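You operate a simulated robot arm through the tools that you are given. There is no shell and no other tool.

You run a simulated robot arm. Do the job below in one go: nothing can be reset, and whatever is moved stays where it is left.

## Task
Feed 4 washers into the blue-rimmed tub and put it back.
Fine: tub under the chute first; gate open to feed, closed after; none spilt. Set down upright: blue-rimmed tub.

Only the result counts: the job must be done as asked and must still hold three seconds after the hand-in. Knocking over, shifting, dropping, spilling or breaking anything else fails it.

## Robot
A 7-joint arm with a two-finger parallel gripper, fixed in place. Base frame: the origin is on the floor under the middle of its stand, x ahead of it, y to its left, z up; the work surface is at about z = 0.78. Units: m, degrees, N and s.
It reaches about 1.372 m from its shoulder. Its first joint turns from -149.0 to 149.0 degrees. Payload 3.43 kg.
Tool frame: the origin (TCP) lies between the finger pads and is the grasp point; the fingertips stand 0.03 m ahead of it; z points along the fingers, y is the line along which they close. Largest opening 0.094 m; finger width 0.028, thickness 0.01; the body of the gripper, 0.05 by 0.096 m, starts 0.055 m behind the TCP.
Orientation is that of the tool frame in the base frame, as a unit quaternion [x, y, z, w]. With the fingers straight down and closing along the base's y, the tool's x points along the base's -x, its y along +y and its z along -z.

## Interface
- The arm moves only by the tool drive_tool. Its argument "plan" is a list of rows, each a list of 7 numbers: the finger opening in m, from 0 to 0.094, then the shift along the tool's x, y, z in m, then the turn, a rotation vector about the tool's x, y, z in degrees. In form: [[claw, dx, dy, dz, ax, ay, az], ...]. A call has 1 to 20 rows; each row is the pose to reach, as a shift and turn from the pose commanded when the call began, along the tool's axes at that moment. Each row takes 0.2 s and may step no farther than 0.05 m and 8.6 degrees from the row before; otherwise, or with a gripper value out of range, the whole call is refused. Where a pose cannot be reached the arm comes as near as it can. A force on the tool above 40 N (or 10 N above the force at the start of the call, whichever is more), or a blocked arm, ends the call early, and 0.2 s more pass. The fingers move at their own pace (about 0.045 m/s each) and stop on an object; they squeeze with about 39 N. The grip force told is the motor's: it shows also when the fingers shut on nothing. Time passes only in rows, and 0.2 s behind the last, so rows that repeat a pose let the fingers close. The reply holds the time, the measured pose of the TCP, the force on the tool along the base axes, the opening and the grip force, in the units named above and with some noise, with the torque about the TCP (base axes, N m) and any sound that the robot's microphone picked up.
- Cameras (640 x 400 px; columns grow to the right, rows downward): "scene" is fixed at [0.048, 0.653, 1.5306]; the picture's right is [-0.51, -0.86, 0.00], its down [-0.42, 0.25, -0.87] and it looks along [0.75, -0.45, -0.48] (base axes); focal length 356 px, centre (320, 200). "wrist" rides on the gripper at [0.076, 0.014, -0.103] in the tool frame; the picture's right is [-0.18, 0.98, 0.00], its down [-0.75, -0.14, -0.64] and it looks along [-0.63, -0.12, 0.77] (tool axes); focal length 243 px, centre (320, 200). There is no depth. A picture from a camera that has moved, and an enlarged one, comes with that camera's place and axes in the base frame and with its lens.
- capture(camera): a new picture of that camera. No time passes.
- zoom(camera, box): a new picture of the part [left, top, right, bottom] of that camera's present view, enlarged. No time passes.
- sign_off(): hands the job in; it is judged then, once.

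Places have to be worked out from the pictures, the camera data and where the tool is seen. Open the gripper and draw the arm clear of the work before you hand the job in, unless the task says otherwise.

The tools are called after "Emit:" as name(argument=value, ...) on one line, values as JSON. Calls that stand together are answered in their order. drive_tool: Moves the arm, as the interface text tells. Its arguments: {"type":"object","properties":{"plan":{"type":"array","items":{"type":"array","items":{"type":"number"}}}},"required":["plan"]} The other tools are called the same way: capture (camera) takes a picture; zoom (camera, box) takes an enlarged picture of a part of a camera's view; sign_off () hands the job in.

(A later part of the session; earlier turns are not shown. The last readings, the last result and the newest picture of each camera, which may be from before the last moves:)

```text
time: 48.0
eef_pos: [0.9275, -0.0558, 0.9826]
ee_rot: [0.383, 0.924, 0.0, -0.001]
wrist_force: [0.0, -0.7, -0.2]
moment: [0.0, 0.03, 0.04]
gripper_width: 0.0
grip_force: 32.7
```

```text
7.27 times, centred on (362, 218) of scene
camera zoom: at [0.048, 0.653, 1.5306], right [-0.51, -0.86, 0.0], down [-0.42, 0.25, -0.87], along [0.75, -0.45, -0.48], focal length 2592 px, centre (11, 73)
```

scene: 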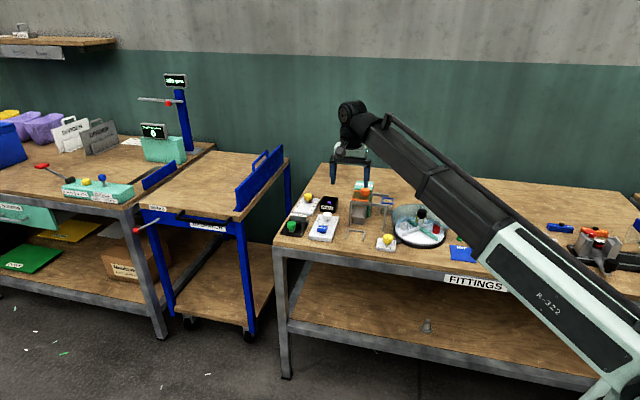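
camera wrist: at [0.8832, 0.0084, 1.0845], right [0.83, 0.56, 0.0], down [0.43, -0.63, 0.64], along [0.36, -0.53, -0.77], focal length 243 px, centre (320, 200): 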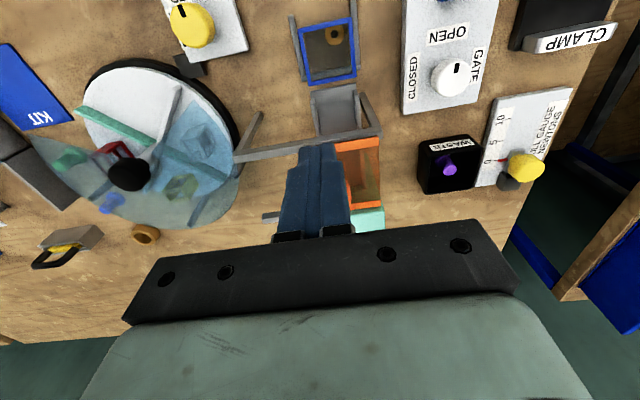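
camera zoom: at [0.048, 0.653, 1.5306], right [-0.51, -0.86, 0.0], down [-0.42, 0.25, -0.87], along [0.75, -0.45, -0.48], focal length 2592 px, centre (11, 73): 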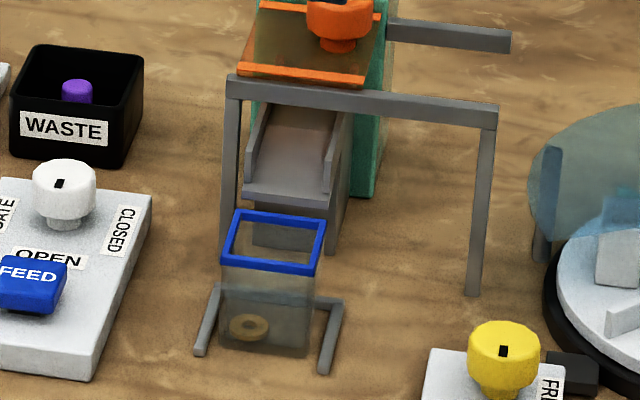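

For a like-for-like comparison I repeat exactly the zoom box used at the moment of the click.

Emit:
zoom(camera="scene", box=[305, 195, 385, 250])

Emit:
zoom(camera="scene", box=[345, 200, 385, 245])

```text
7.27 times, centred on (345, 222) of scene
camera zoom: at [0.048, 0.653, 1.5306], right [-0.51, -0.86, 0.0], down [-0.42, 0.25, -0.87], along [0.75, -0.45, -0.48], focal length 2592 px, centre (138, 36)
```

zoom: 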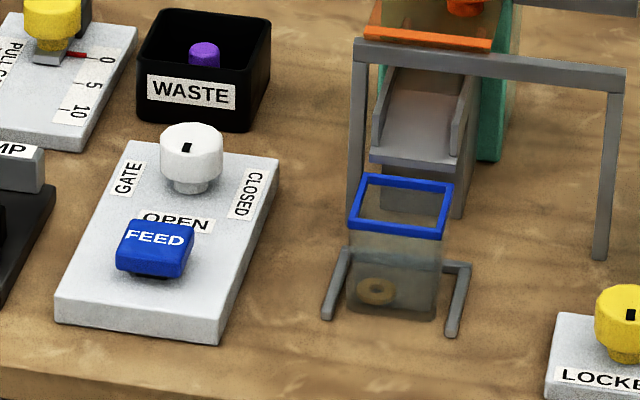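

```text
8.89 times, centred on (365, 222) of scene
camera zoom: at [0.048, 0.653, 1.5306], right [-0.51, -0.86, 0.0], down [-0.42, 0.25, -0.87], along [0.75, -0.45, -0.48], focal length 3169 px, centre (-80, 0)
```

zoom: 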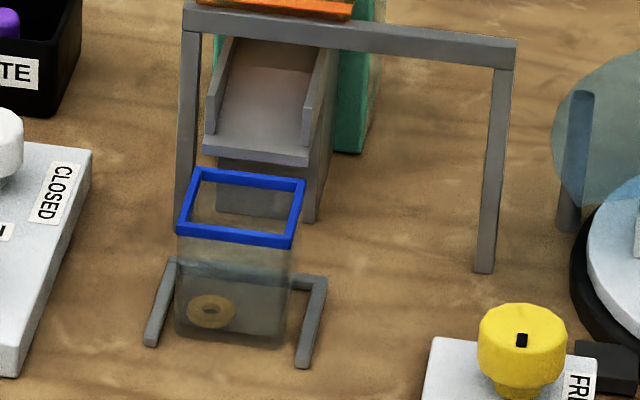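

Still ambiguous, and a spilt washer would matter, so I look from the left side under the chute: I move over the panel area, swing the camera to the left, and lower for a flatter view of the nest.

Emit:
drive_tool(plan=[[0.0, 0.008, 0.008, 0.0, 0, 0, 7.5], [0.0, 0.016, 0.02, 0.0, 0, 0, 15], [0.0, 0.024, 0.034, 0.0, 0, 0, 22.5], [0.0, 0.032, 0.048, 0.0, 0, 0, 30], [0.0, 0.04, 0.062, 0.0, 0, 0, 37.5], [0.0, 0.047, 0.074, 0.0, 0, 0, 45], [0.0, 0.052, 0.083, 0.01, 0, 0, 52.5], [0.0, 0.055, 0.09, 0.025, 0, 0, 60], [0.0, 0.055, 0.09, 0.04, 0, 0, 67.5], [0.0, 0.055, 0.09, 0.055, 0, 0, 75], [0.0, 0.055, 0.09, 0.07, 0, 0, 82.5], [0.0, 0.055, 0.09, 0.085, 0, 0, 90]])

Emit:
capture(camera="wrist")

Emit:
capture(camera="scene")

```text
time: 50.6
eef_pos: [0.9518, 0.0471, 0.8982]
ee_rot: [0.924, 0.382, 0.0, 0.001]
wrist_force: [-0.2, -0.1, 0.9]
moment: [-0.02, -0.07, 0.0]
gripper_width: 0.0
grip_force: 32.6
```

```text
taken
camera wrist: at [1.0157, 0.091, 0.9998], right [0.56, -0.83, 0.0], down [-0.63, -0.43, 0.64], along [-0.53, -0.36, -0.77], focal length 243 px, centre (320, 200)
```

wrist: 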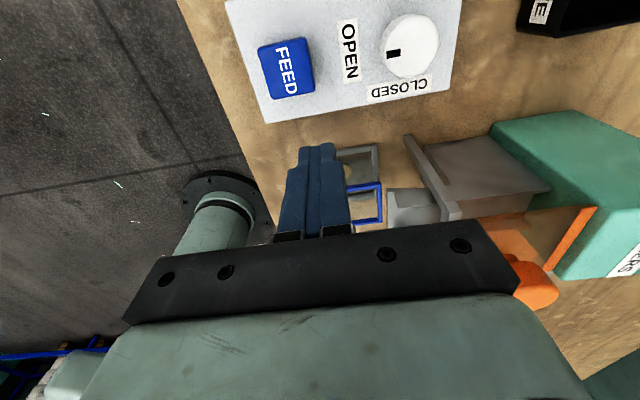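

```text
taken
```

scene: 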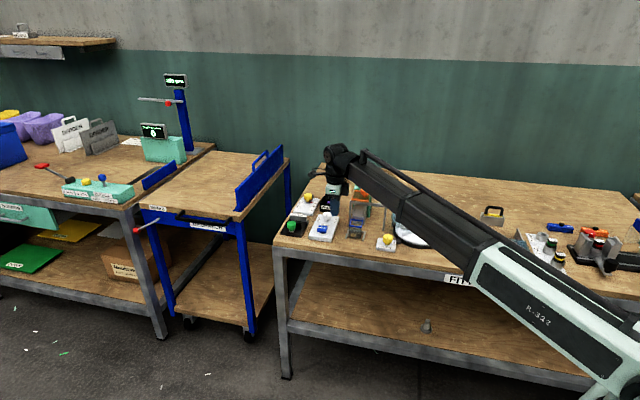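

Emit:
zoom(camera="wrist", box=[320, 120, 480, 240])

Emit:
zoom(camera="wrist", box=[330, 140, 400, 200])

```text
3.33 times, centred on (400, 180) of wrist
camera zoom: at [1.0157, 0.091, 0.9998], right [0.56, -0.83, 0.0], down [-0.63, -0.43, 0.64], along [-0.53, -0.36, -0.77], focal length 809 px, centre (53, 267)
```

zoom: 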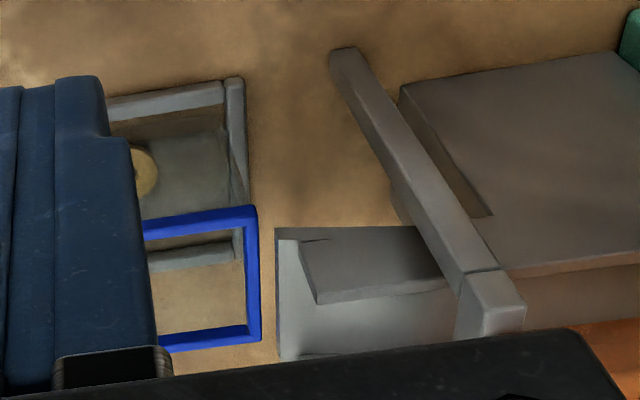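

```text
6.67 times, centred on (365, 170) of wrist
camera zoom: at [1.0157, 0.091, 0.9998], right [0.56, -0.83, 0.0], down [-0.63, -0.43, 0.64], along [-0.53, -0.36, -0.77], focal length 1618 px, centre (20, 400)
```

zoom: 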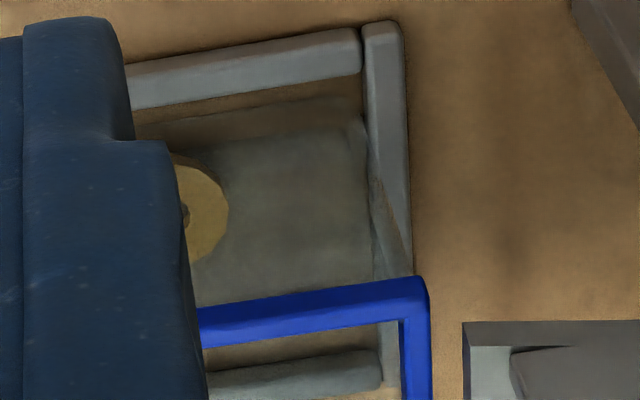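

From the left there is no stray washer behind the nest or under the chute. The fingers hide part of the tub, so I shift toward the front and a little lower to see the ring's edge thickness.

Emit:
drive_tool(plan=[[0.0, 0.0, -0.02, 0.01, 0, 0, 0], [0.0, 0.0, -0.045, 0.02, 0, 0, 0]])

Emit:
zoom(camera="wrist", box=[340, 120, 440, 220])

Emit:
capture(camera="wrist")

```text
time: 51.2
eef_pos: [0.9205, 0.0796, 0.8776]
ee_rot: [0.924, 0.382, 0.0, 0.001]
wrist_force: [0.4, 0.0, 0.4]
moment: [0.01, 0.01, 0.02]
gripper_width: 0.0
grip_force: 33.2
```

```text
4.00 times, centred on (390, 170) of wrist
camera zoom: at [0.9835, 0.1225, 0.9796], right [0.56, -0.83, 0.0], down [-0.63, -0.43, 0.64], along [-0.53, -0.36, -0.77], focal length 970 px, centre (40, 320)
```

zoom: 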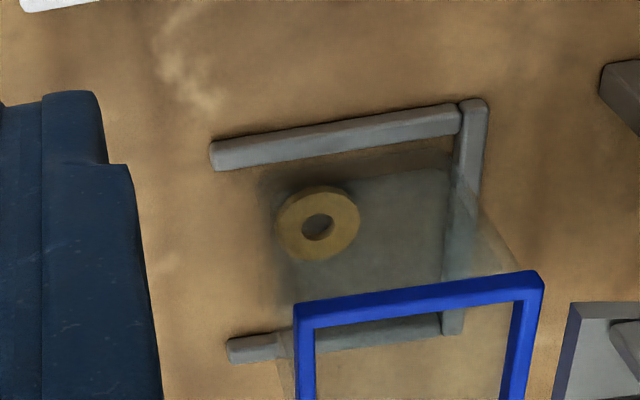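

```text
taken
camera wrist: at [0.9835, 0.1225, 0.9796], right [0.56, -0.83, 0.0], down [-0.63, -0.43, 0.64], along [-0.53, -0.36, -0.77], focal length 243 px, centre (320, 200)
```

wrist: 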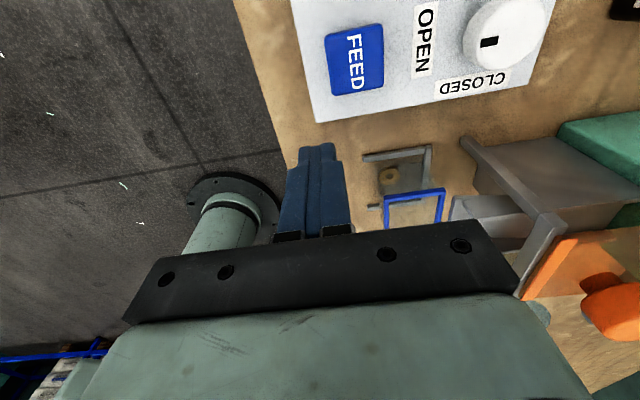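

Emit:
zoom(camera="wrist", box=[376, 162, 402, 188])

Emit:
zoom(camera="scene", box=[340, 220, 365, 245])

```text
15.38 times, centred on (389, 175) of wrist
camera zoom: at [0.9835, 0.1225, 0.9796], right [0.56, -0.83, 0.0], down [-0.63, -0.43, 0.64], along [-0.53, -0.36, -0.77], focal length 3733 px, centre (-742, 585)
```

zoom: 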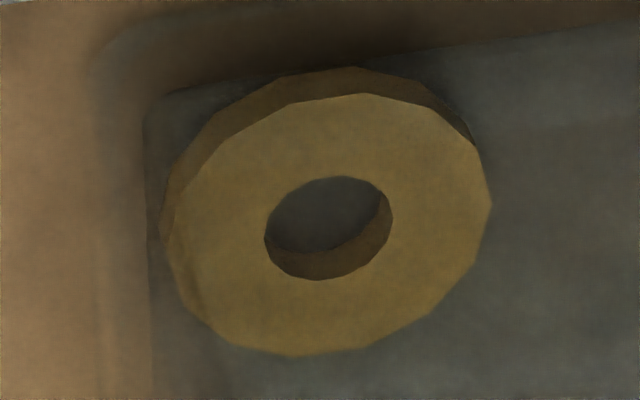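

```text
16.00 times, centred on (352, 232) of scene
camera zoom: at [0.048, 0.653, 1.5306], right [-0.51, -0.86, 0.0], down [-0.42, 0.25, -0.87], along [0.75, -0.45, -0.48], focal length 5704 px, centre (-200, -320)
```

zoom: 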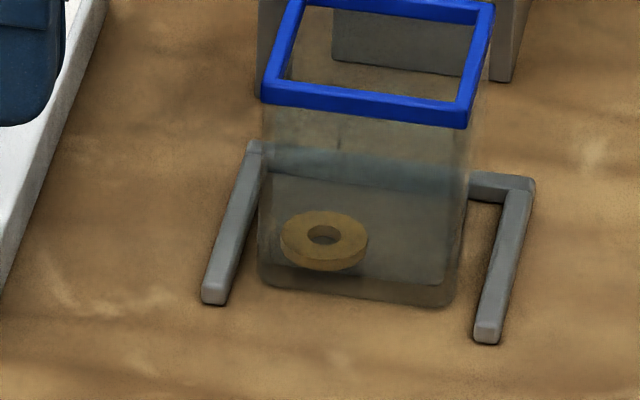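

The ring in the tub has clean single facets, so it is one washer about 3 mm thick. I search the bench front, the shelf and the floor for the other one.

Emit:
zoom(camera="scene", box=[270, 220, 400, 300])

Emit:
zoom(camera="scene", box=[270, 280, 480, 400])

Emit:
zoom(camera="scene", box=[335, 185, 400, 235])

```text
4.92 times, centred on (335, 260) of scene
camera zoom: at [0.048, 0.653, 1.5306], right [-0.51, -0.86, 0.0], down [-0.42, 0.25, -0.87], along [0.75, -0.45, -0.48], focal length 1755 px, centre (246, -95)
```

zoom: 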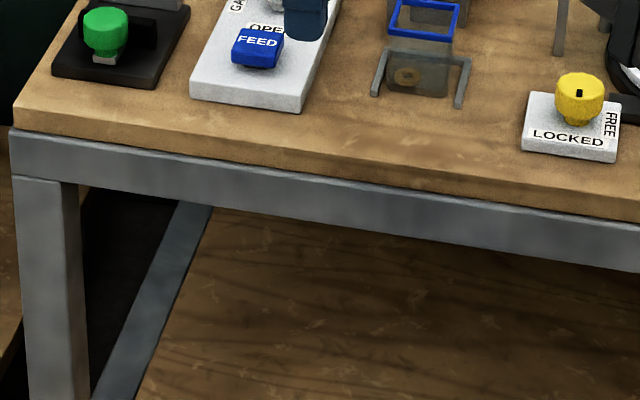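

```text
3.05 times, centred on (375, 340) of scene
camera zoom: at [0.048, 0.653, 1.5306], right [-0.51, -0.86, 0.0], down [-0.42, 0.25, -0.87], along [0.75, -0.45, -0.48], focal length 1086 px, centre (152, -227)
```

zoom: 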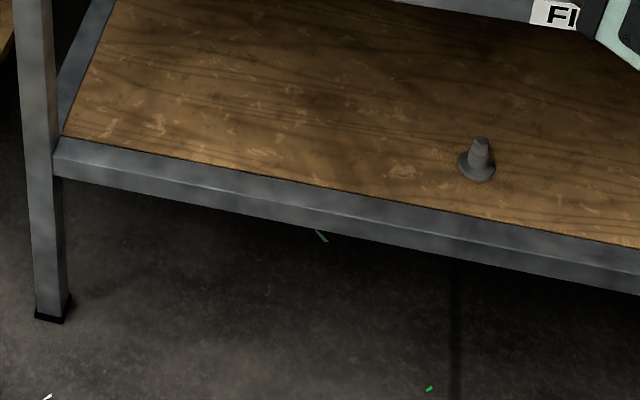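

```text
8.00 times, centred on (368, 210) of scene
camera zoom: at [0.048, 0.653, 1.5306], right [-0.51, -0.86, 0.0], down [-0.42, 0.25, -0.87], along [0.75, -0.45, -0.48], focal length 2852 px, centre (-60, 120)
```

zoom: 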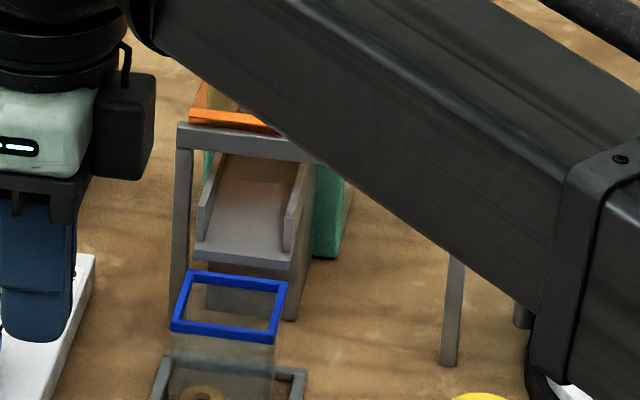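

No stray washer anywhere I can see, so exactly what the second ring on the chute was stays open. I return over the FEED button and will give one quick tap, then count again; at most the tub can hold a safe number.

Emit:
drive_tool(plan=[[0.0, 0.004, 0.002, -0.02, 0, 0, -7.5], [0.0, 0.008, 0.005, -0.025, 0, 0, -15], [0.0, 0.012, 0.007, -0.025, 0, 0, -22.5], [0.0, 0.016, 0.01, -0.025, 0, 0, -30], [0.0, 0.02, 0.012, -0.025, 0, 0, -37.5], [0.0, 0.024, 0.015, -0.025, 0, 0, -45], [0.0, 0.028, 0.017, -0.025, 0, 0, -52.5], [0.0, 0.032, 0.02, -0.02, 0, 0, -60], [0.0, 0.036, 0.022, -0.015, 0, 0, -67.5], [0.0, 0.039, 0.025, -0.005, 0, 0, -75], [0.0, 0.0426, 0.0269, 0.005, 0, 0, -82.5], [0.0, 0.0426, 0.0269, 0.015, 0, 0, -90]])

Emit:
zoom(camera="scene", box=[305, 195, 385, 250])

Emit:
zoom(camera="wrist", box=[220, 60, 420, 230])

```text
time: 53.8
eef_pos: [0.9701, 0.0896, 0.8634]
ee_rot: [0.382, 0.924, 0.0, 0.0]
wrist_force: [0.3, 0.0, -0.4]
moment: [0.0, -0.01, -0.04]
gripper_width: 0.0
grip_force: 32.9
```

```text
7.27 times, centred on (345, 222) of scene
camera zoom: at [0.048, 0.653, 1.5306], right [-0.51, -0.86, 0.0], down [-0.42, 0.25, -0.87], along [0.75, -0.45, -0.48], focal length 2592 px, centre (138, 36)
```

zoom: 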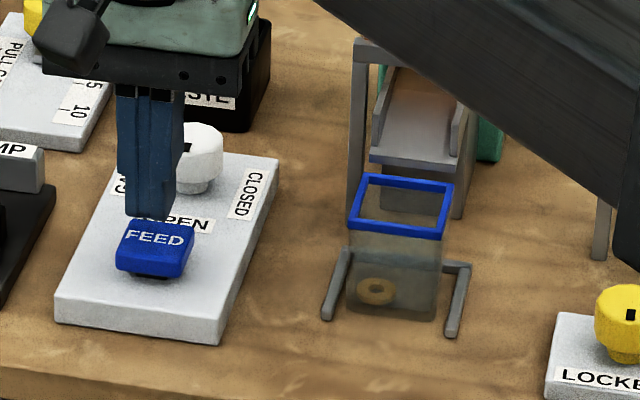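

```text
2.35 times, centred on (320, 145) of wrist
camera zoom: at [0.9256, 0.1545, 0.9653], right [0.82, 0.57, 0.0], down [0.43, -0.63, 0.64], along [0.36, -0.53, -0.77], focal length 571 px, centre (320, 329)
```

zoom: 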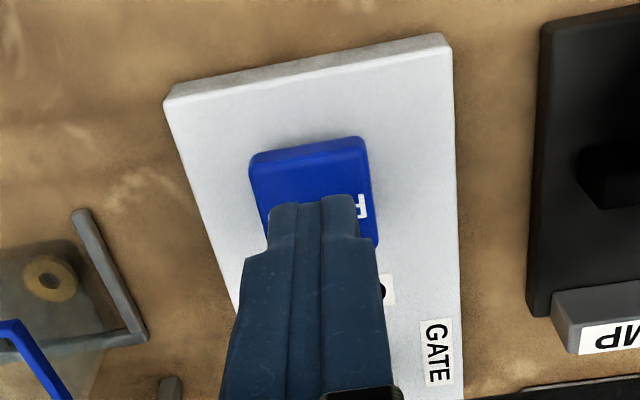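

One quick tap: down to just past the earlier click depth and straight back up within one call.

Emit:
drive_tool(plan=[[0.0, 0, 0, 0.013, 0, 0, 0], [0.0, 0, 0, 0.0205, 0, 0, 0], [0.0, 0, 0, 0.008, 0, 0, 0]])

Emit:
zoom(camera="scene", box=[335, 195, 390, 245])

```text
time: 54.6
eef_pos: [0.9688, 0.09, 0.8555]
ee_rot: [0.383, 0.924, 0.0, -0.001]
wrist_force: [0.0, 0.1, -0.3]
moment: [0.02, 0.02, -0.02]
gripper_width: 0.0
grip_force: 32.6
heard: click
```

```text
8.00 times, centred on (362, 220) of scene
camera zoom: at [0.048, 0.653, 1.5306], right [-0.51, -0.86, 0.0], down [-0.42, 0.25, -0.87], along [0.75, -0.45, -0.48], focal length 2852 px, centre (-20, 40)
```

zoom: 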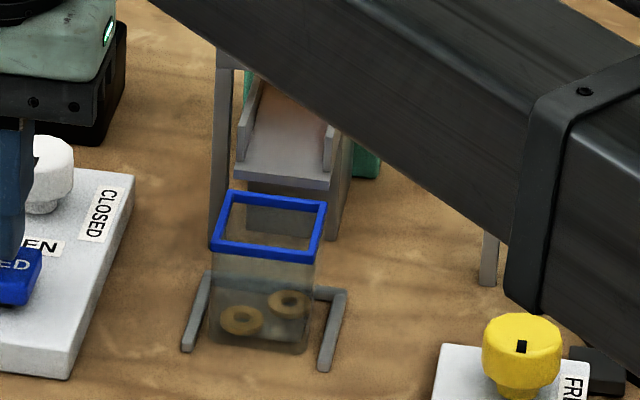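

A click, and now two rings show in the tub. I wait a moment hovering and look at it closely again, including whether the first ring changed.

Emit:
drive_tool(plan=[[0.0, 0, 0, -0.005, 0, 0, 0], [0.0, 0, 0, -0.005, 0, 0, 0]])

Emit:
zoom(camera="scene", box=[345, 220, 370, 245])

Emit:
zoom(camera="wrist", box=[170, 140, 250, 220])

Emit:
zoom(camera="scene", box=[335, 195, 390, 245])

```text
time: 55.2
eef_pos: [0.9677, 0.0893, 0.8604]
ee_rot: [0.383, 0.924, 0.0, 0.0]
wrist_force: [-0.1, -0.5, -0.4]
moment: [-0.02, 0.04, 0.04]
gripper_width: 0.0
grip_force: 32.7
```

```text
16.00 times, centred on (358, 232) of scene
camera zoom: at [0.048, 0.653, 1.5306], right [-0.51, -0.86, 0.0], down [-0.42, 0.25, -0.87], along [0.75, -0.45, -0.48], focal length 5704 px, centre (-280, -320)
```

zoom: 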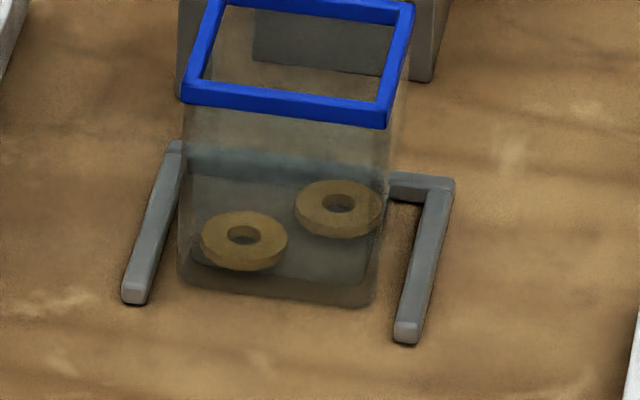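

```text
5.00 times, centred on (210, 180) of wrist
camera zoom: at [0.9241, 0.1537, 0.962], right [0.83, 0.56, 0.0], down [0.43, -0.63, 0.64], along [0.36, -0.53, -0.77], focal length 1213 px, centre (870, 300)
```

zoom: 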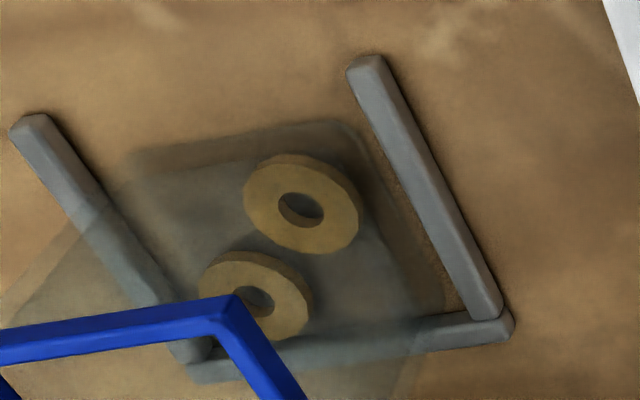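

```text
8.00 times, centred on (362, 220) of scene
camera zoom: at [0.048, 0.653, 1.5306], right [-0.51, -0.86, 0.0], down [-0.42, 0.25, -0.87], along [0.75, -0.45, -0.48], focal length 2852 px, centre (-20, 40)
```

zoom: 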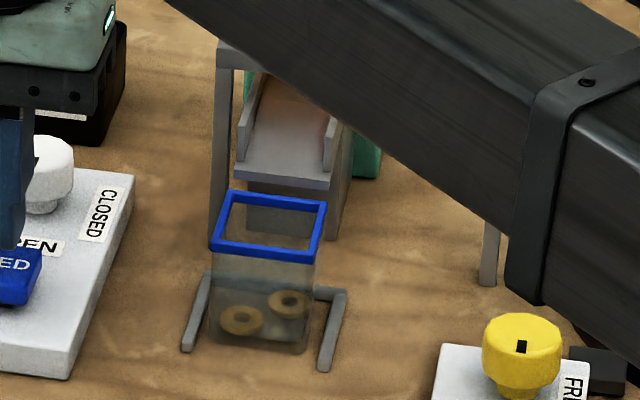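

Two rings of equal thickness (about 58–60 px at the same zoom), so two single washers: one per press. I check once more behind and to the right of the nest for any stray before the next tap.

Emit:
zoom(camera="scene", box=[352, 208, 382, 238])

Emit:
zoom(camera="wrist", box=[60, 100, 320, 260])

```text
13.33 times, centred on (367, 223) of scene
camera zoom: at [0.048, 0.653, 1.5306], right [-0.51, -0.86, 0.0], down [-0.42, 0.25, -0.87], along [0.75, -0.45, -0.48], focal length 4753 px, centre (-307, -107)
```

zoom: 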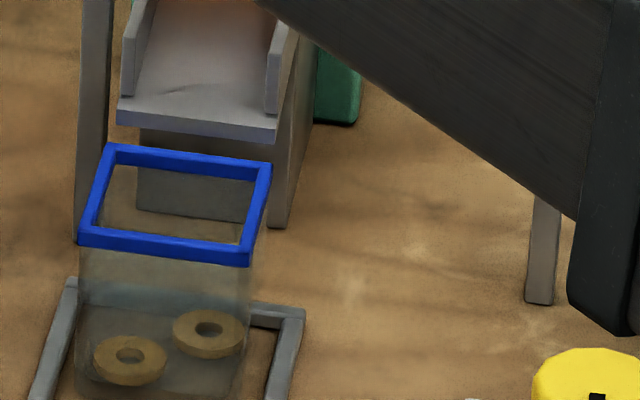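

```text
2.46 times, centred on (190, 180) of wrist
camera zoom: at [0.9241, 0.1537, 0.962], right [0.83, 0.56, 0.0], down [0.43, -0.63, 0.64], along [0.36, -0.53, -0.77], focal length 597 px, centre (640, 249)
```

zoom: 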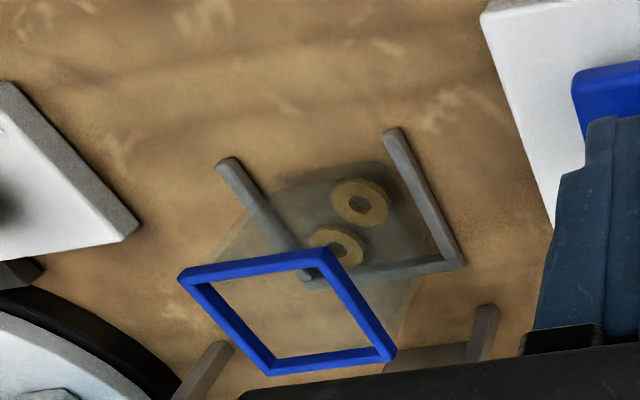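

A faint grey smear of a washer still lingers on the chute picture, so the "second" ring earlier was just an image ghost. The count is two; I tap a third time.

Emit:
drive_tool(plan=[[0.0, 0, 0, 0.01, 0, 0, 0], [0.0, 0, 0, 0.0175, 0, 0, 0], [0.0, 0, 0, 0.003, 0, 0, 0], [0.0, 0, 0, 0.0, 0, 0, 0], [0.0, 0, 0, 0.0, 0, 0, 0]])

Emit:
zoom(camera="scene", box=[335, 195, 390, 245])

Emit:
zoom(camera="scene", box=[345, 220, 370, 245])

Emit:
zoom(camera="wrist", box=[170, 140, 250, 220])

```text
time: 56.4
eef_pos: [0.9694, 0.0906, 0.8596]
ee_rot: [0.383, 0.924, 0.001, 0.0]
wrist_force: [-0.4, 0.2, -0.6]
moment: [0.01, 0.01, 0.0]
gripper_width: 0.0003
grip_force: 33.0
heard: click
```

```text
8.00 times, centred on (362, 220) of scene
camera zoom: at [0.048, 0.653, 1.5306], right [-0.51, -0.86, 0.0], down [-0.42, 0.25, -0.87], along [0.75, -0.45, -0.48], focal length 2852 px, centre (-20, 40)
```

zoom: 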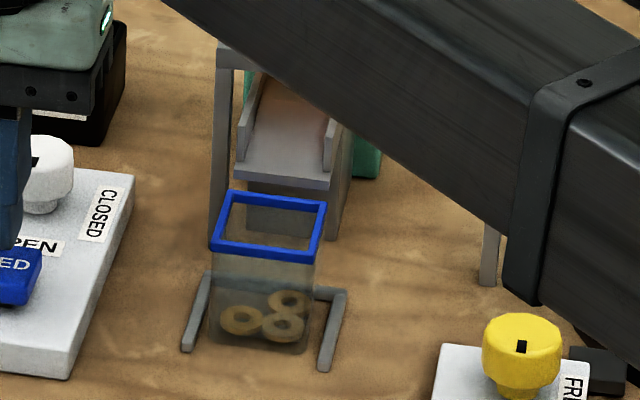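

```text
16.00 times, centred on (358, 232) of scene
camera zoom: at [0.048, 0.653, 1.5306], right [-0.51, -0.86, 0.0], down [-0.42, 0.25, -0.87], along [0.75, -0.45, -0.48], focal length 5704 px, centre (-280, -320)
```

zoom: 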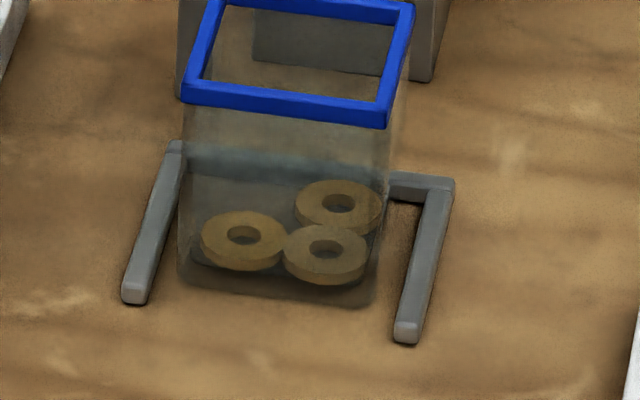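

```text
5.00 times, centred on (210, 180) of wrist
camera zoom: at [0.9253, 0.1544, 0.9616], right [0.83, 0.56, 0.0], down [0.43, -0.63, 0.64], along [0.36, -0.53, -0.77], focal length 1213 px, centre (870, 300)
```

zoom: 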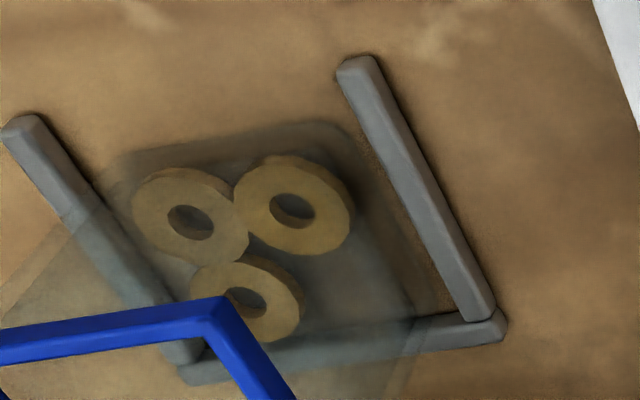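

Three washers lie flat in the tub, none outside. One last tap for the fourth.

Emit:
drive_tool(plan=[[0.0, 0, 0, 0.01, 0, 0, 0], [0.0, 0, 0, 0.0175, 0, 0, 0], [0.0, 0, 0, 0.003, 0, 0, 0], [0.0, 0, 0, 0.0, 0, 0, 0], [0.0, 0, 0, -0.01, 0, 0, 0], [0.0, 0, 0, -0.02, 0, 0, 0]])

Emit:
zoom(camera="scene", box=[335, 195, 390, 245])

Emit:
zoom(camera="scene", box=[345, 220, 370, 245])

Emit:
zoom(camera="wrist", box=[170, 120, 260, 210])

```text
time: 57.8
eef_pos: [0.9707, 0.0898, 0.8798]
ee_rot: [0.383, 0.924, 0.0, -0.001]
wrist_force: [-0.3, -0.2, -0.4]
moment: [0.0, 0.0, -0.01]
gripper_width: 0.0001
grip_force: 33.2
```

```text
8.00 times, centred on (362, 220) of scene
camera zoom: at [0.048, 0.653, 1.5306], right [-0.51, -0.86, 0.0], down [-0.42, 0.25, -0.87], along [0.75, -0.45, -0.48], focal length 2852 px, centre (-20, 40)
```

zoom: 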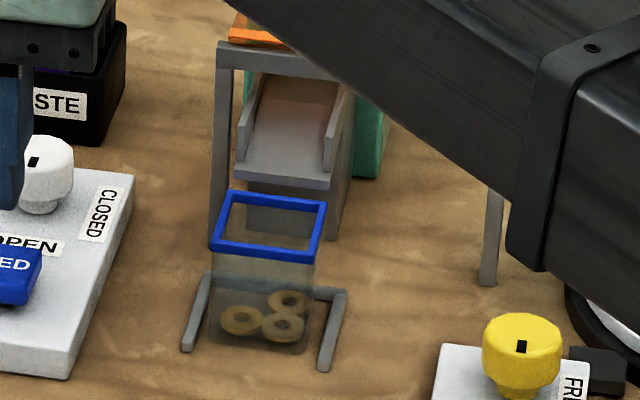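

```text
16.00 times, centred on (358, 232) of scene
camera zoom: at [0.048, 0.653, 1.5306], right [-0.51, -0.86, 0.0], down [-0.42, 0.25, -0.87], along [0.75, -0.45, -0.48], focal length 5704 px, centre (-280, -320)
```

zoom: 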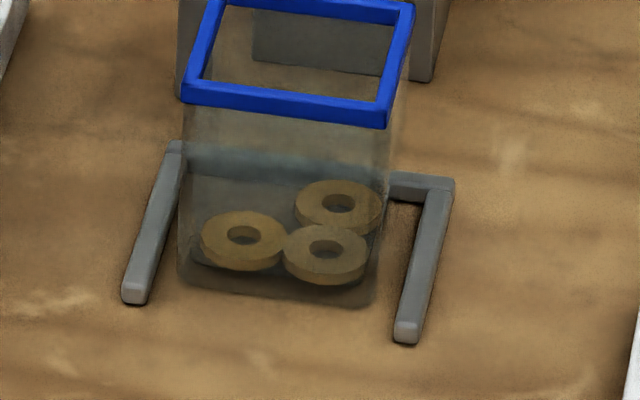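

```text
4.44 times, centred on (215, 165) of wrist
camera zoom: at [0.9255, 0.1534, 0.9821], right [0.83, 0.56, 0.0], down [0.43, -0.63, 0.64], along [0.36, -0.53, -0.77], focal length 1078 px, centre (787, 356)
```

zoom: 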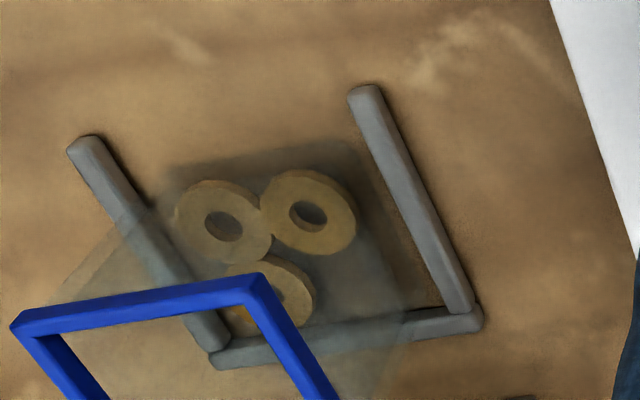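

No click this time and still three washers, so that tap fell just short. I tap again about 1 mm deeper.

Emit:
drive_tool(plan=[[0.0, 0, 0, 0.018, 0, 0, 0], [0.0, 0, 0, 0.03, 0, 0, 0], [0.0, 0, 0, 0.0385, 0, 0, 0], [0.0, 0, 0, 0.024, 0, 0, 0], [0.0, 0, 0, 0.02, 0, 0, 0], [0.0, 0, 0, 0.02, 0, 0, 0]])

Emit:
zoom(camera="scene", box=[335, 195, 390, 245])

Emit:
zoom(camera="scene", box=[345, 220, 370, 245])

Emit:
zoom(camera="wrist", box=[170, 120, 260, 210])

```text
time: 59.2
eef_pos: [0.9688, 0.0901, 0.86]
ee_rot: [0.383, 0.924, 0.0, 0.0]
wrist_force: [0.6, -0.2, 0.1]
moment: [-0.02, 0.0, 0.04]
gripper_width: 0.0
grip_force: 33.1
heard: click
```

```text
8.00 times, centred on (362, 220) of scene
camera zoom: at [0.048, 0.653, 1.5306], right [-0.51, -0.86, 0.0], down [-0.42, 0.25, -0.87], along [0.75, -0.45, -0.48], focal length 2852 px, centre (-20, 40)
```

zoom: 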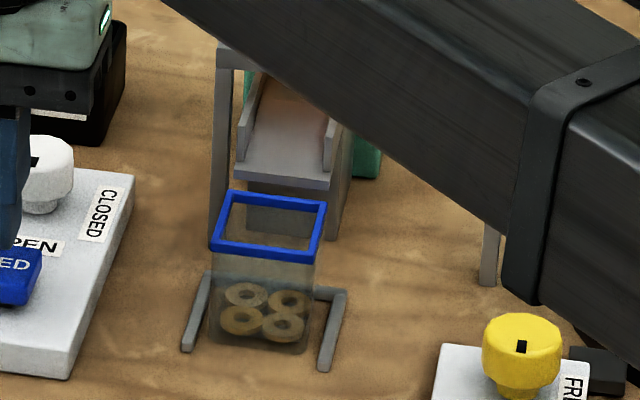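

```text
16.00 times, centred on (358, 232) of scene
camera zoom: at [0.048, 0.653, 1.5306], right [-0.51, -0.86, 0.0], down [-0.42, 0.25, -0.87], along [0.75, -0.45, -0.48], focal length 5704 px, centre (-280, -320)
```

zoom: 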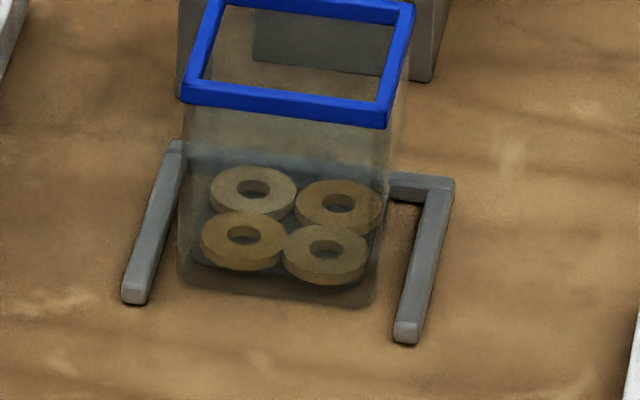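

```text
4.44 times, centred on (215, 165) of wrist
camera zoom: at [0.9254, 0.1549, 0.962], right [0.83, 0.56, 0.0], down [0.43, -0.63, 0.64], along [0.36, -0.53, -0.77], focal length 1078 px, centre (787, 356)
```

zoom: 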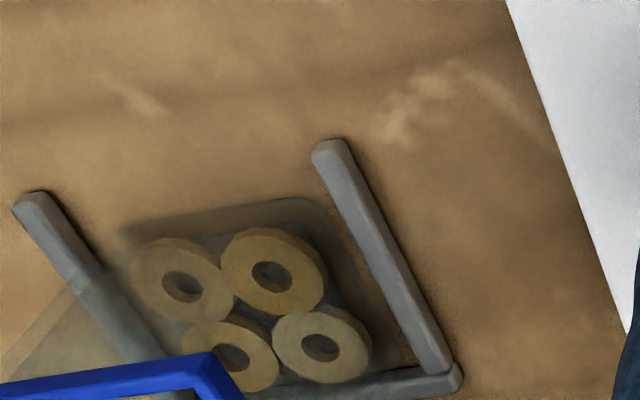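

Four washers now lie in the tub, chute clear. Next I close the gate: I rise, go above the knob (axis ≈ (1.0275, 0.031)), and pre-turn the tool 45° clockwise so I can turn the knob back 90° anticlockwise.

Emit:
drive_tool(plan=[[0.0, 0, 0, -0.03, 0, 0, 0], [0.03, 0, 0, -0.06, 0, 0, 7.5], [0.06, -0.017, 0, -0.071, 0, 0, 15], [0.06, -0.034, -0.0005, -0.071, 0, 0, 22.5], [0.06, -0.05, -0.001, -0.071, 0, 0, 30], [0.06, -0.067, -0.0013, -0.071, 0, 0, 37.5], [0.06, -0.084, -0.0016, -0.071, 0, 0, 45], [0.06, -0.084, -0.0016, -0.071, 0, 0, 45]])

Emit:
capture(camera="wrist")

Emit:
zoom(camera="wrist", box=[220, 60, 420, 220])

Emit:
zoom(camera="scene", box=[300, 180, 390, 250])

```text
time: 61.0
eef_pos: [1.0273, 0.0298, 0.932]
ee_rot: [0.708, 0.707, 0.0, 0.0]
wrist_force: [0.0, -0.7, 0.0]
moment: [-0.05, -0.02, 0.02]
gripper_width: 0.0599
grip_force: 0.2
```

```text
taken
camera wrist: at [1.0414, 0.1058, 1.0334], right [0.98, -0.19, 0.0], down [-0.14, -0.75, 0.64], along [-0.12, -0.63, -0.77], focal length 243 px, centre (320, 200)
```

wrist: 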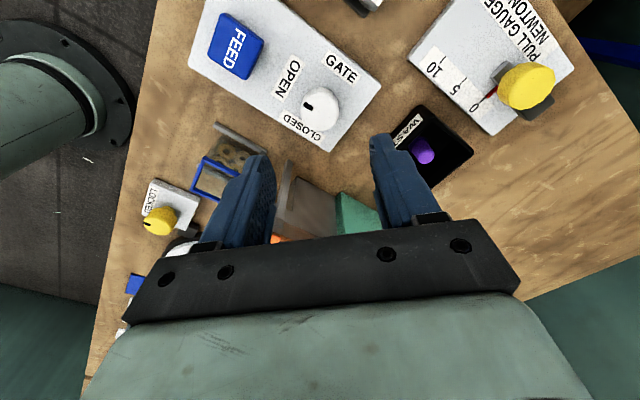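

```text
2.50 times, centred on (320, 140) of wrist
camera zoom: at [1.0414, 0.1058, 1.0334], right [0.98, -0.19, 0.0], down [-0.14, -0.75, 0.64], along [-0.12, -0.63, -0.77], focal length 606 px, centre (320, 350)
```

zoom: 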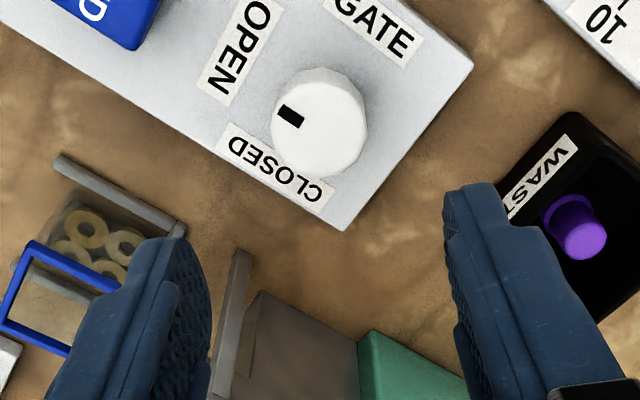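

```text
5.71 times, centred on (345, 215) of scene
camera zoom: at [0.048, 0.653, 1.5306], right [-0.51, -0.86, 0.0], down [-0.42, 0.25, -0.87], along [0.75, -0.45, -0.48], focal length 2037 px, centre (177, 114)
```

zoom: 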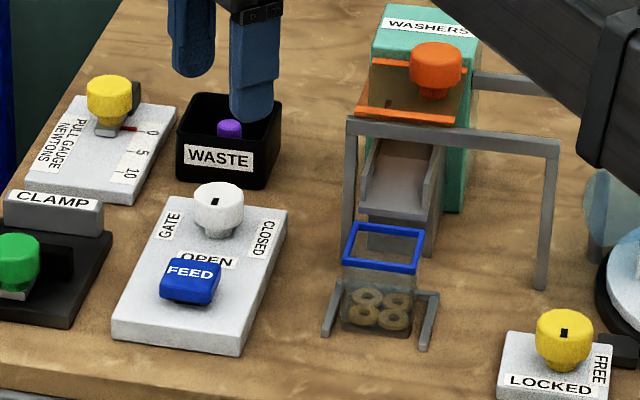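

The knob sits centred under the TCP, with the pointer at OPEN. I descend astride it as before and close.

Emit:
drive_tool(plan=[[0.06, 0.0006, 0, 0.02, 0, 0, 0], [0.06, 0.0006, 0, 0.045, 0, 0, 0], [0.06, 0.0006, 0, 0.07, 0, 0, 0], [0.06, 0.0006, 0, 0.088, 0, 0, 0], [0.06, 0.0006, 0, 0.0975, 0, 0, 0], [0.06, 0.0006, 0, 0.0975, 0, 0, 0], [0.03, 0.0006, 0, 0.0975, 0, 0, 0], [0.0, 0.0006, 0, 0.0975, 0, 0, 0], [0.0, 0.0006, 0, 0.0975, 0, 0, 0], [0.0, 0.0006, 0, 0.0975, 0, 0, 0]])

Emit:
zoom(camera="wrist", box=[200, 80, 440, 260])

Emit:
zoom(camera="scene", box=[300, 180, 390, 250])

```text
time: 63.2
eef_pos: [1.0278, 0.0306, 0.8322]
ee_rot: [0.707, 0.707, 0.0, 0.0]
wrist_force: [-2.6, -0.8, -1.1]
moment: [0.04, -0.03, -0.01]
gripper_width: 0.0328
grip_force: 45.4
```

```text
2.22 times, centred on (320, 170) of wrist
camera zoom: at [1.0412, 0.1072, 0.9345], right [0.98, -0.18, 0.0], down [-0.14, -0.75, 0.64], along [-0.12, -0.63, -0.77], focal length 539 px, centre (320, 267)
```

zoom: 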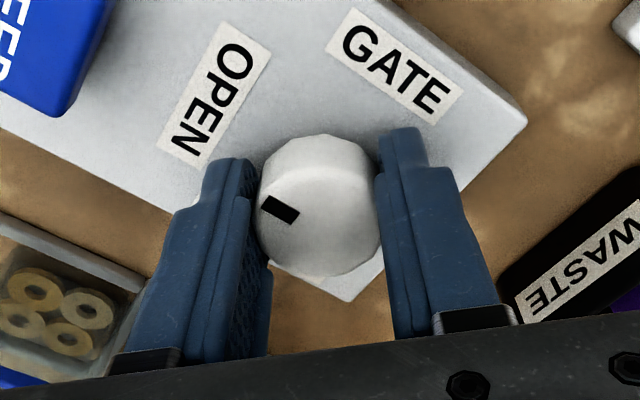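

```text
5.71 times, centred on (345, 215) of scene
camera zoom: at [0.048, 0.653, 1.5306], right [-0.51, -0.86, 0.0], down [-0.42, 0.25, -0.87], along [0.75, -0.45, -0.48], focal length 2037 px, centre (177, 114)
```

zoom: 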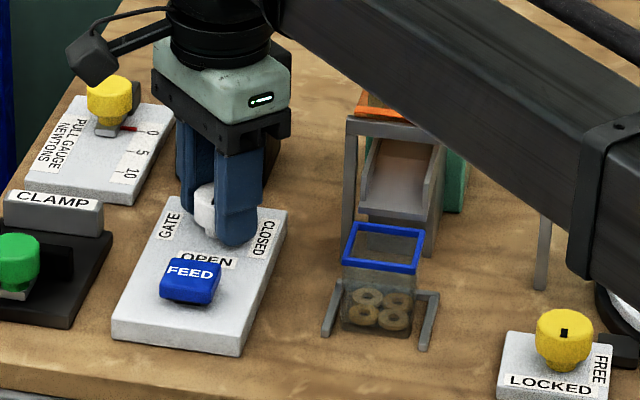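

The knob is gripped centrally (side load under 3 N). I turn it 90° anticlockwise back to CLOSED.

Emit:
drive_tool(plan=[[0.0, 0, 0, 0, 0, 0, -7.5], [0.0, 0, 0, 0, 0, 0, -15], [0.0, 0, 0, 0, 0, 0, -22.5], [0.0, 0, 0, 0, 0, 0, -30], [0.0, 0, 0, 0, 0, 0, -37.5], [0.0, 0, 0, 0, 0, 0, -45], [0.0, 0, 0, 0, 0, 0, -52.5], [0.0, 0, 0, 0, 0, 0, -60], [0.0, 0, 0, 0, 0, 0, -67.5], [0.0, 0, 0, 0, 0, 0, -75], [0.0, 0, 0, 0, 0, 0, -82.5], [0.0, 0, 0, 0, 0, 0, -90], [0.0, 0, 0, 0, 0, 0, -90]])

Emit:
zoom(camera="wrist", box=[200, 80, 440, 260])

Emit:
zoom(camera="scene", box=[300, 180, 390, 250])

```text
time: 66.0
eef_pos: [1.0274, 0.0305, 0.8327]
ee_rot: [-0.001, 1.0, 0.0, -0.002]
wrist_force: [-21.7, 9.9, -28.9]
moment: [0.03, -0.49, -0.07]
gripper_width: 0.0327
grip_force: 44.9
```

```text
2.22 times, centred on (320, 170) of wrist
camera zoom: at [0.9509, 0.045, 0.9348], right [0.18, 0.98, 0.0], down [0.76, -0.14, 0.64], along [0.63, -0.12, -0.77], focal length 539 px, centre (320, 267)
```

zoom: 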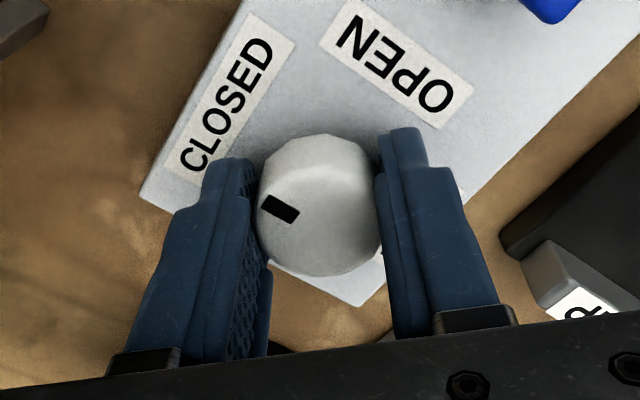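

```text
5.71 times, centred on (345, 215) of scene
camera zoom: at [0.048, 0.653, 1.5306], right [-0.51, -0.86, 0.0], down [-0.42, 0.25, -0.87], along [0.75, -0.45, -0.48], focal length 2037 px, centre (177, 114)
```

zoom: 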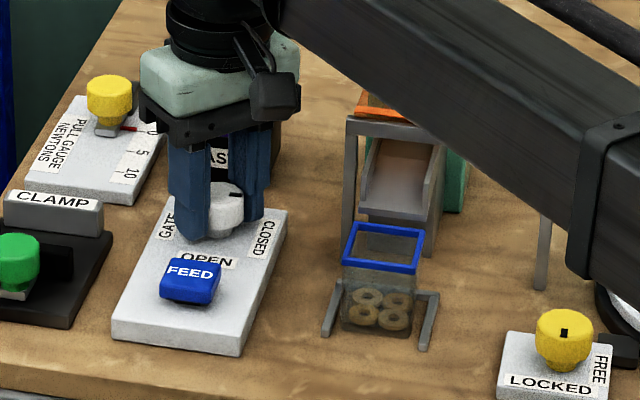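

The pointer is back at CLOSED. The hold shows some wind-up (-22, +10, -29 N), so I ease the tool that way by about 2 mm, then open and lift clear.

Emit:
drive_tool(plan=[[0.0, 0.001, 0.0005, 0.001, 0, 0, 0], [0.0, 0.002, 0.001, 0.002, 0, 0, 0]])

```text
time: 66.6
eef_pos: [1.0275, 0.0296, 0.8329]
ee_rot: [0.0, 1.0, -0.001, 0.0]
wrist_force: [-2.3, 3.3, -7.1]
moment: [0.35, 1.38, -0.02]
gripper_width: 0.0328
grip_force: 45.8
```

The load has dropped to about 8 N. I now open the fingers and lift straight up, then check the gate.

Emit:
drive_tool(plan=[[0.03, 0, 0, 0, 0, 0, 0], [0.05, 0, 0, 0, 0, 0, 0], [0.06, 0, 0, 0, 0, 0, 0], [0.06, 0, 0, 0, 0, 0, 0], [0.06, 0, 0, -0.02, 0, 0, 0], [0.06, 0, 0, -0.05, 0, 0, 0], [0.06, 0, 0, -0.09, 0, 0, 0], [0.06, 0, 0, -0.13, 0, 0, 0]])

Emit:
zoom(camera="wrist", box=[220, 60, 420, 220])

Emit:
zoom(camera="scene", box=[308, 195, 388, 250])

```text
time: 68.4
eef_pos: [1.0257, 0.0293, 0.9613]
ee_rot: [0.0, 1.0, 0.0, 0.0]
wrist_force: [0.9, -1.0, -0.5]
moment: [-0.01, -0.01, -0.01]
gripper_width: 0.0604
grip_force: 0.1
```

```text
2.50 times, centred on (320, 140) of wrist
camera zoom: at [0.9494, 0.044, 1.0641], right [0.18, 0.98, 0.0], down [0.75, -0.14, 0.64], along [0.63, -0.12, -0.77], focal length 606 px, centre (320, 350)
```

zoom: 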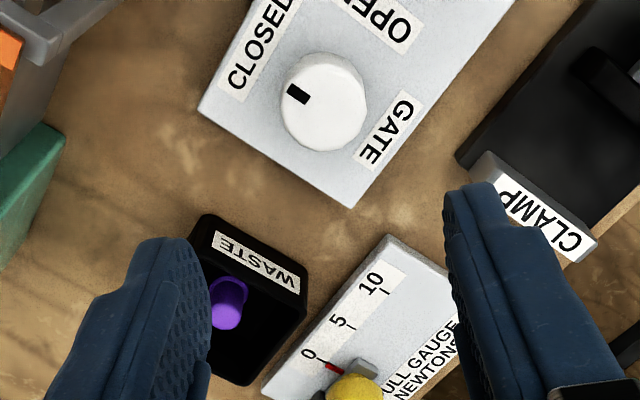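

```text
7.27 times, centred on (348, 222) of scene
camera zoom: at [0.048, 0.653, 1.5306], right [-0.51, -0.86, 0.0], down [-0.42, 0.25, -0.87], along [0.75, -0.45, -0.48], focal length 2592 px, centre (116, 36)
```

zoom: 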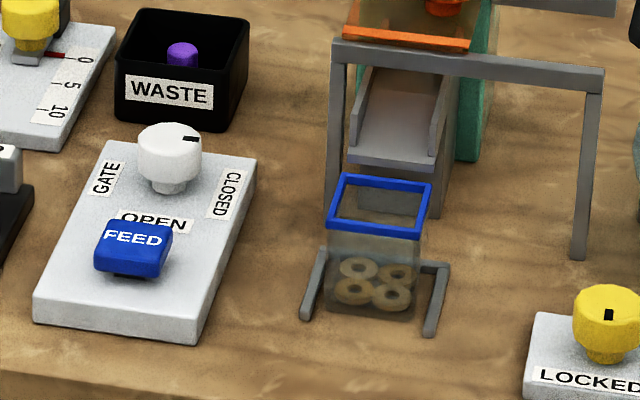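

The gate reads CLOSED and the four washers are in the tub. I move high above the tub, turning back 45° to line up with it.

Emit:
drive_tool(plan=[[0.06, 0.01, -0.004, -0.02, 0, 0, 7.5], [0.072, 0.03, -0.013, -0.024, 0, 0, 15], [0.072, 0.052, -0.0226, -0.024, 0, 0, 22.5], [0.072, 0.074, -0.032, -0.024, 0, 0, 30], [0.072, 0.096, -0.0417, -0.024, 0, 0, 37.5], [0.072, 0.1138, -0.0494, -0.024, 0, 0, 45], [0.072, 0.1138, -0.0494, -0.024, 0, 0, 45]])

Emit:
capture(camera="wrist")

Emit:
zoom(camera="wrist", box=[240, 60, 400, 200])

Emit:
zoom(camera="scene", box=[320, 150, 400, 250])

```text
time: 70.0
eef_pos: [0.911, -0.0187, 0.9851]
ee_rot: [0.383, 0.924, 0.0, -0.001]
wrist_force: [0.2, -0.1, 0.4]
moment: [-0.02, 0.04, 0.0]
gripper_width: 0.0719
grip_force: 0.1
```

```text
taken
camera wrist: at [0.8675, 0.0459, 1.0882], right [0.83, 0.56, 0.0], down [0.43, -0.63, 0.64], along [0.36, -0.53, -0.77], focal length 243 px, centre (320, 200)
```

wrist: 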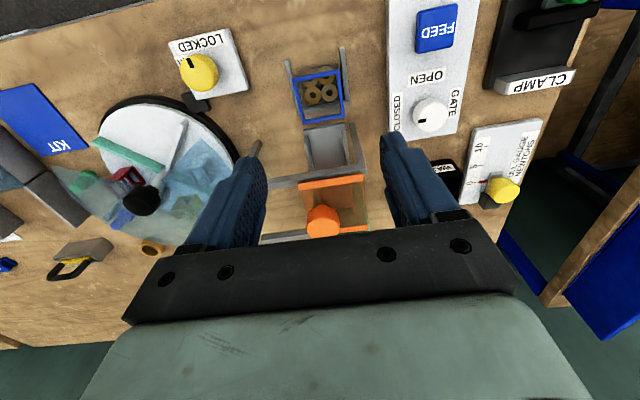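

```text
2.86 times, centred on (320, 130) of wrist
camera zoom: at [0.8675, 0.0459, 1.0882], right [0.83, 0.56, 0.0], down [0.43, -0.63, 0.64], along [0.36, -0.53, -0.77], focal length 693 px, centre (320, 400)
```

zoom: 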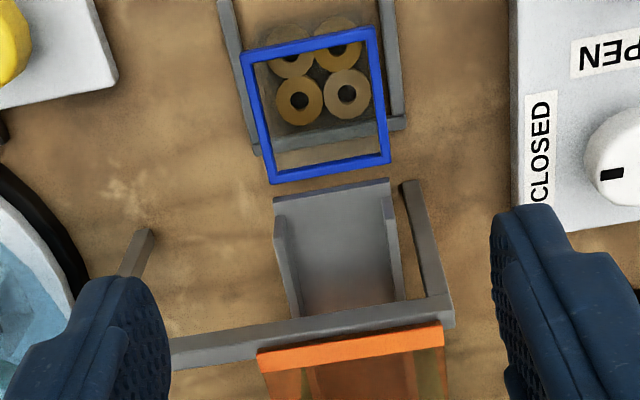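

```text
4.00 times, centred on (360, 200) of scene
camera zoom: at [0.048, 0.653, 1.5306], right [-0.51, -0.86, 0.0], down [-0.42, 0.25, -0.87], along [0.75, -0.45, -0.48], focal length 1426 px, centre (160, 200)
```

zoom: 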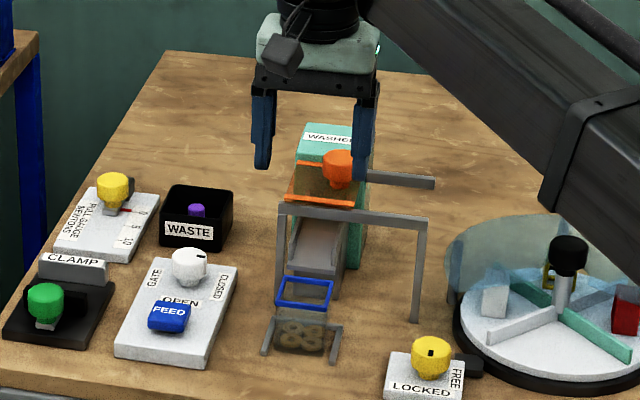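

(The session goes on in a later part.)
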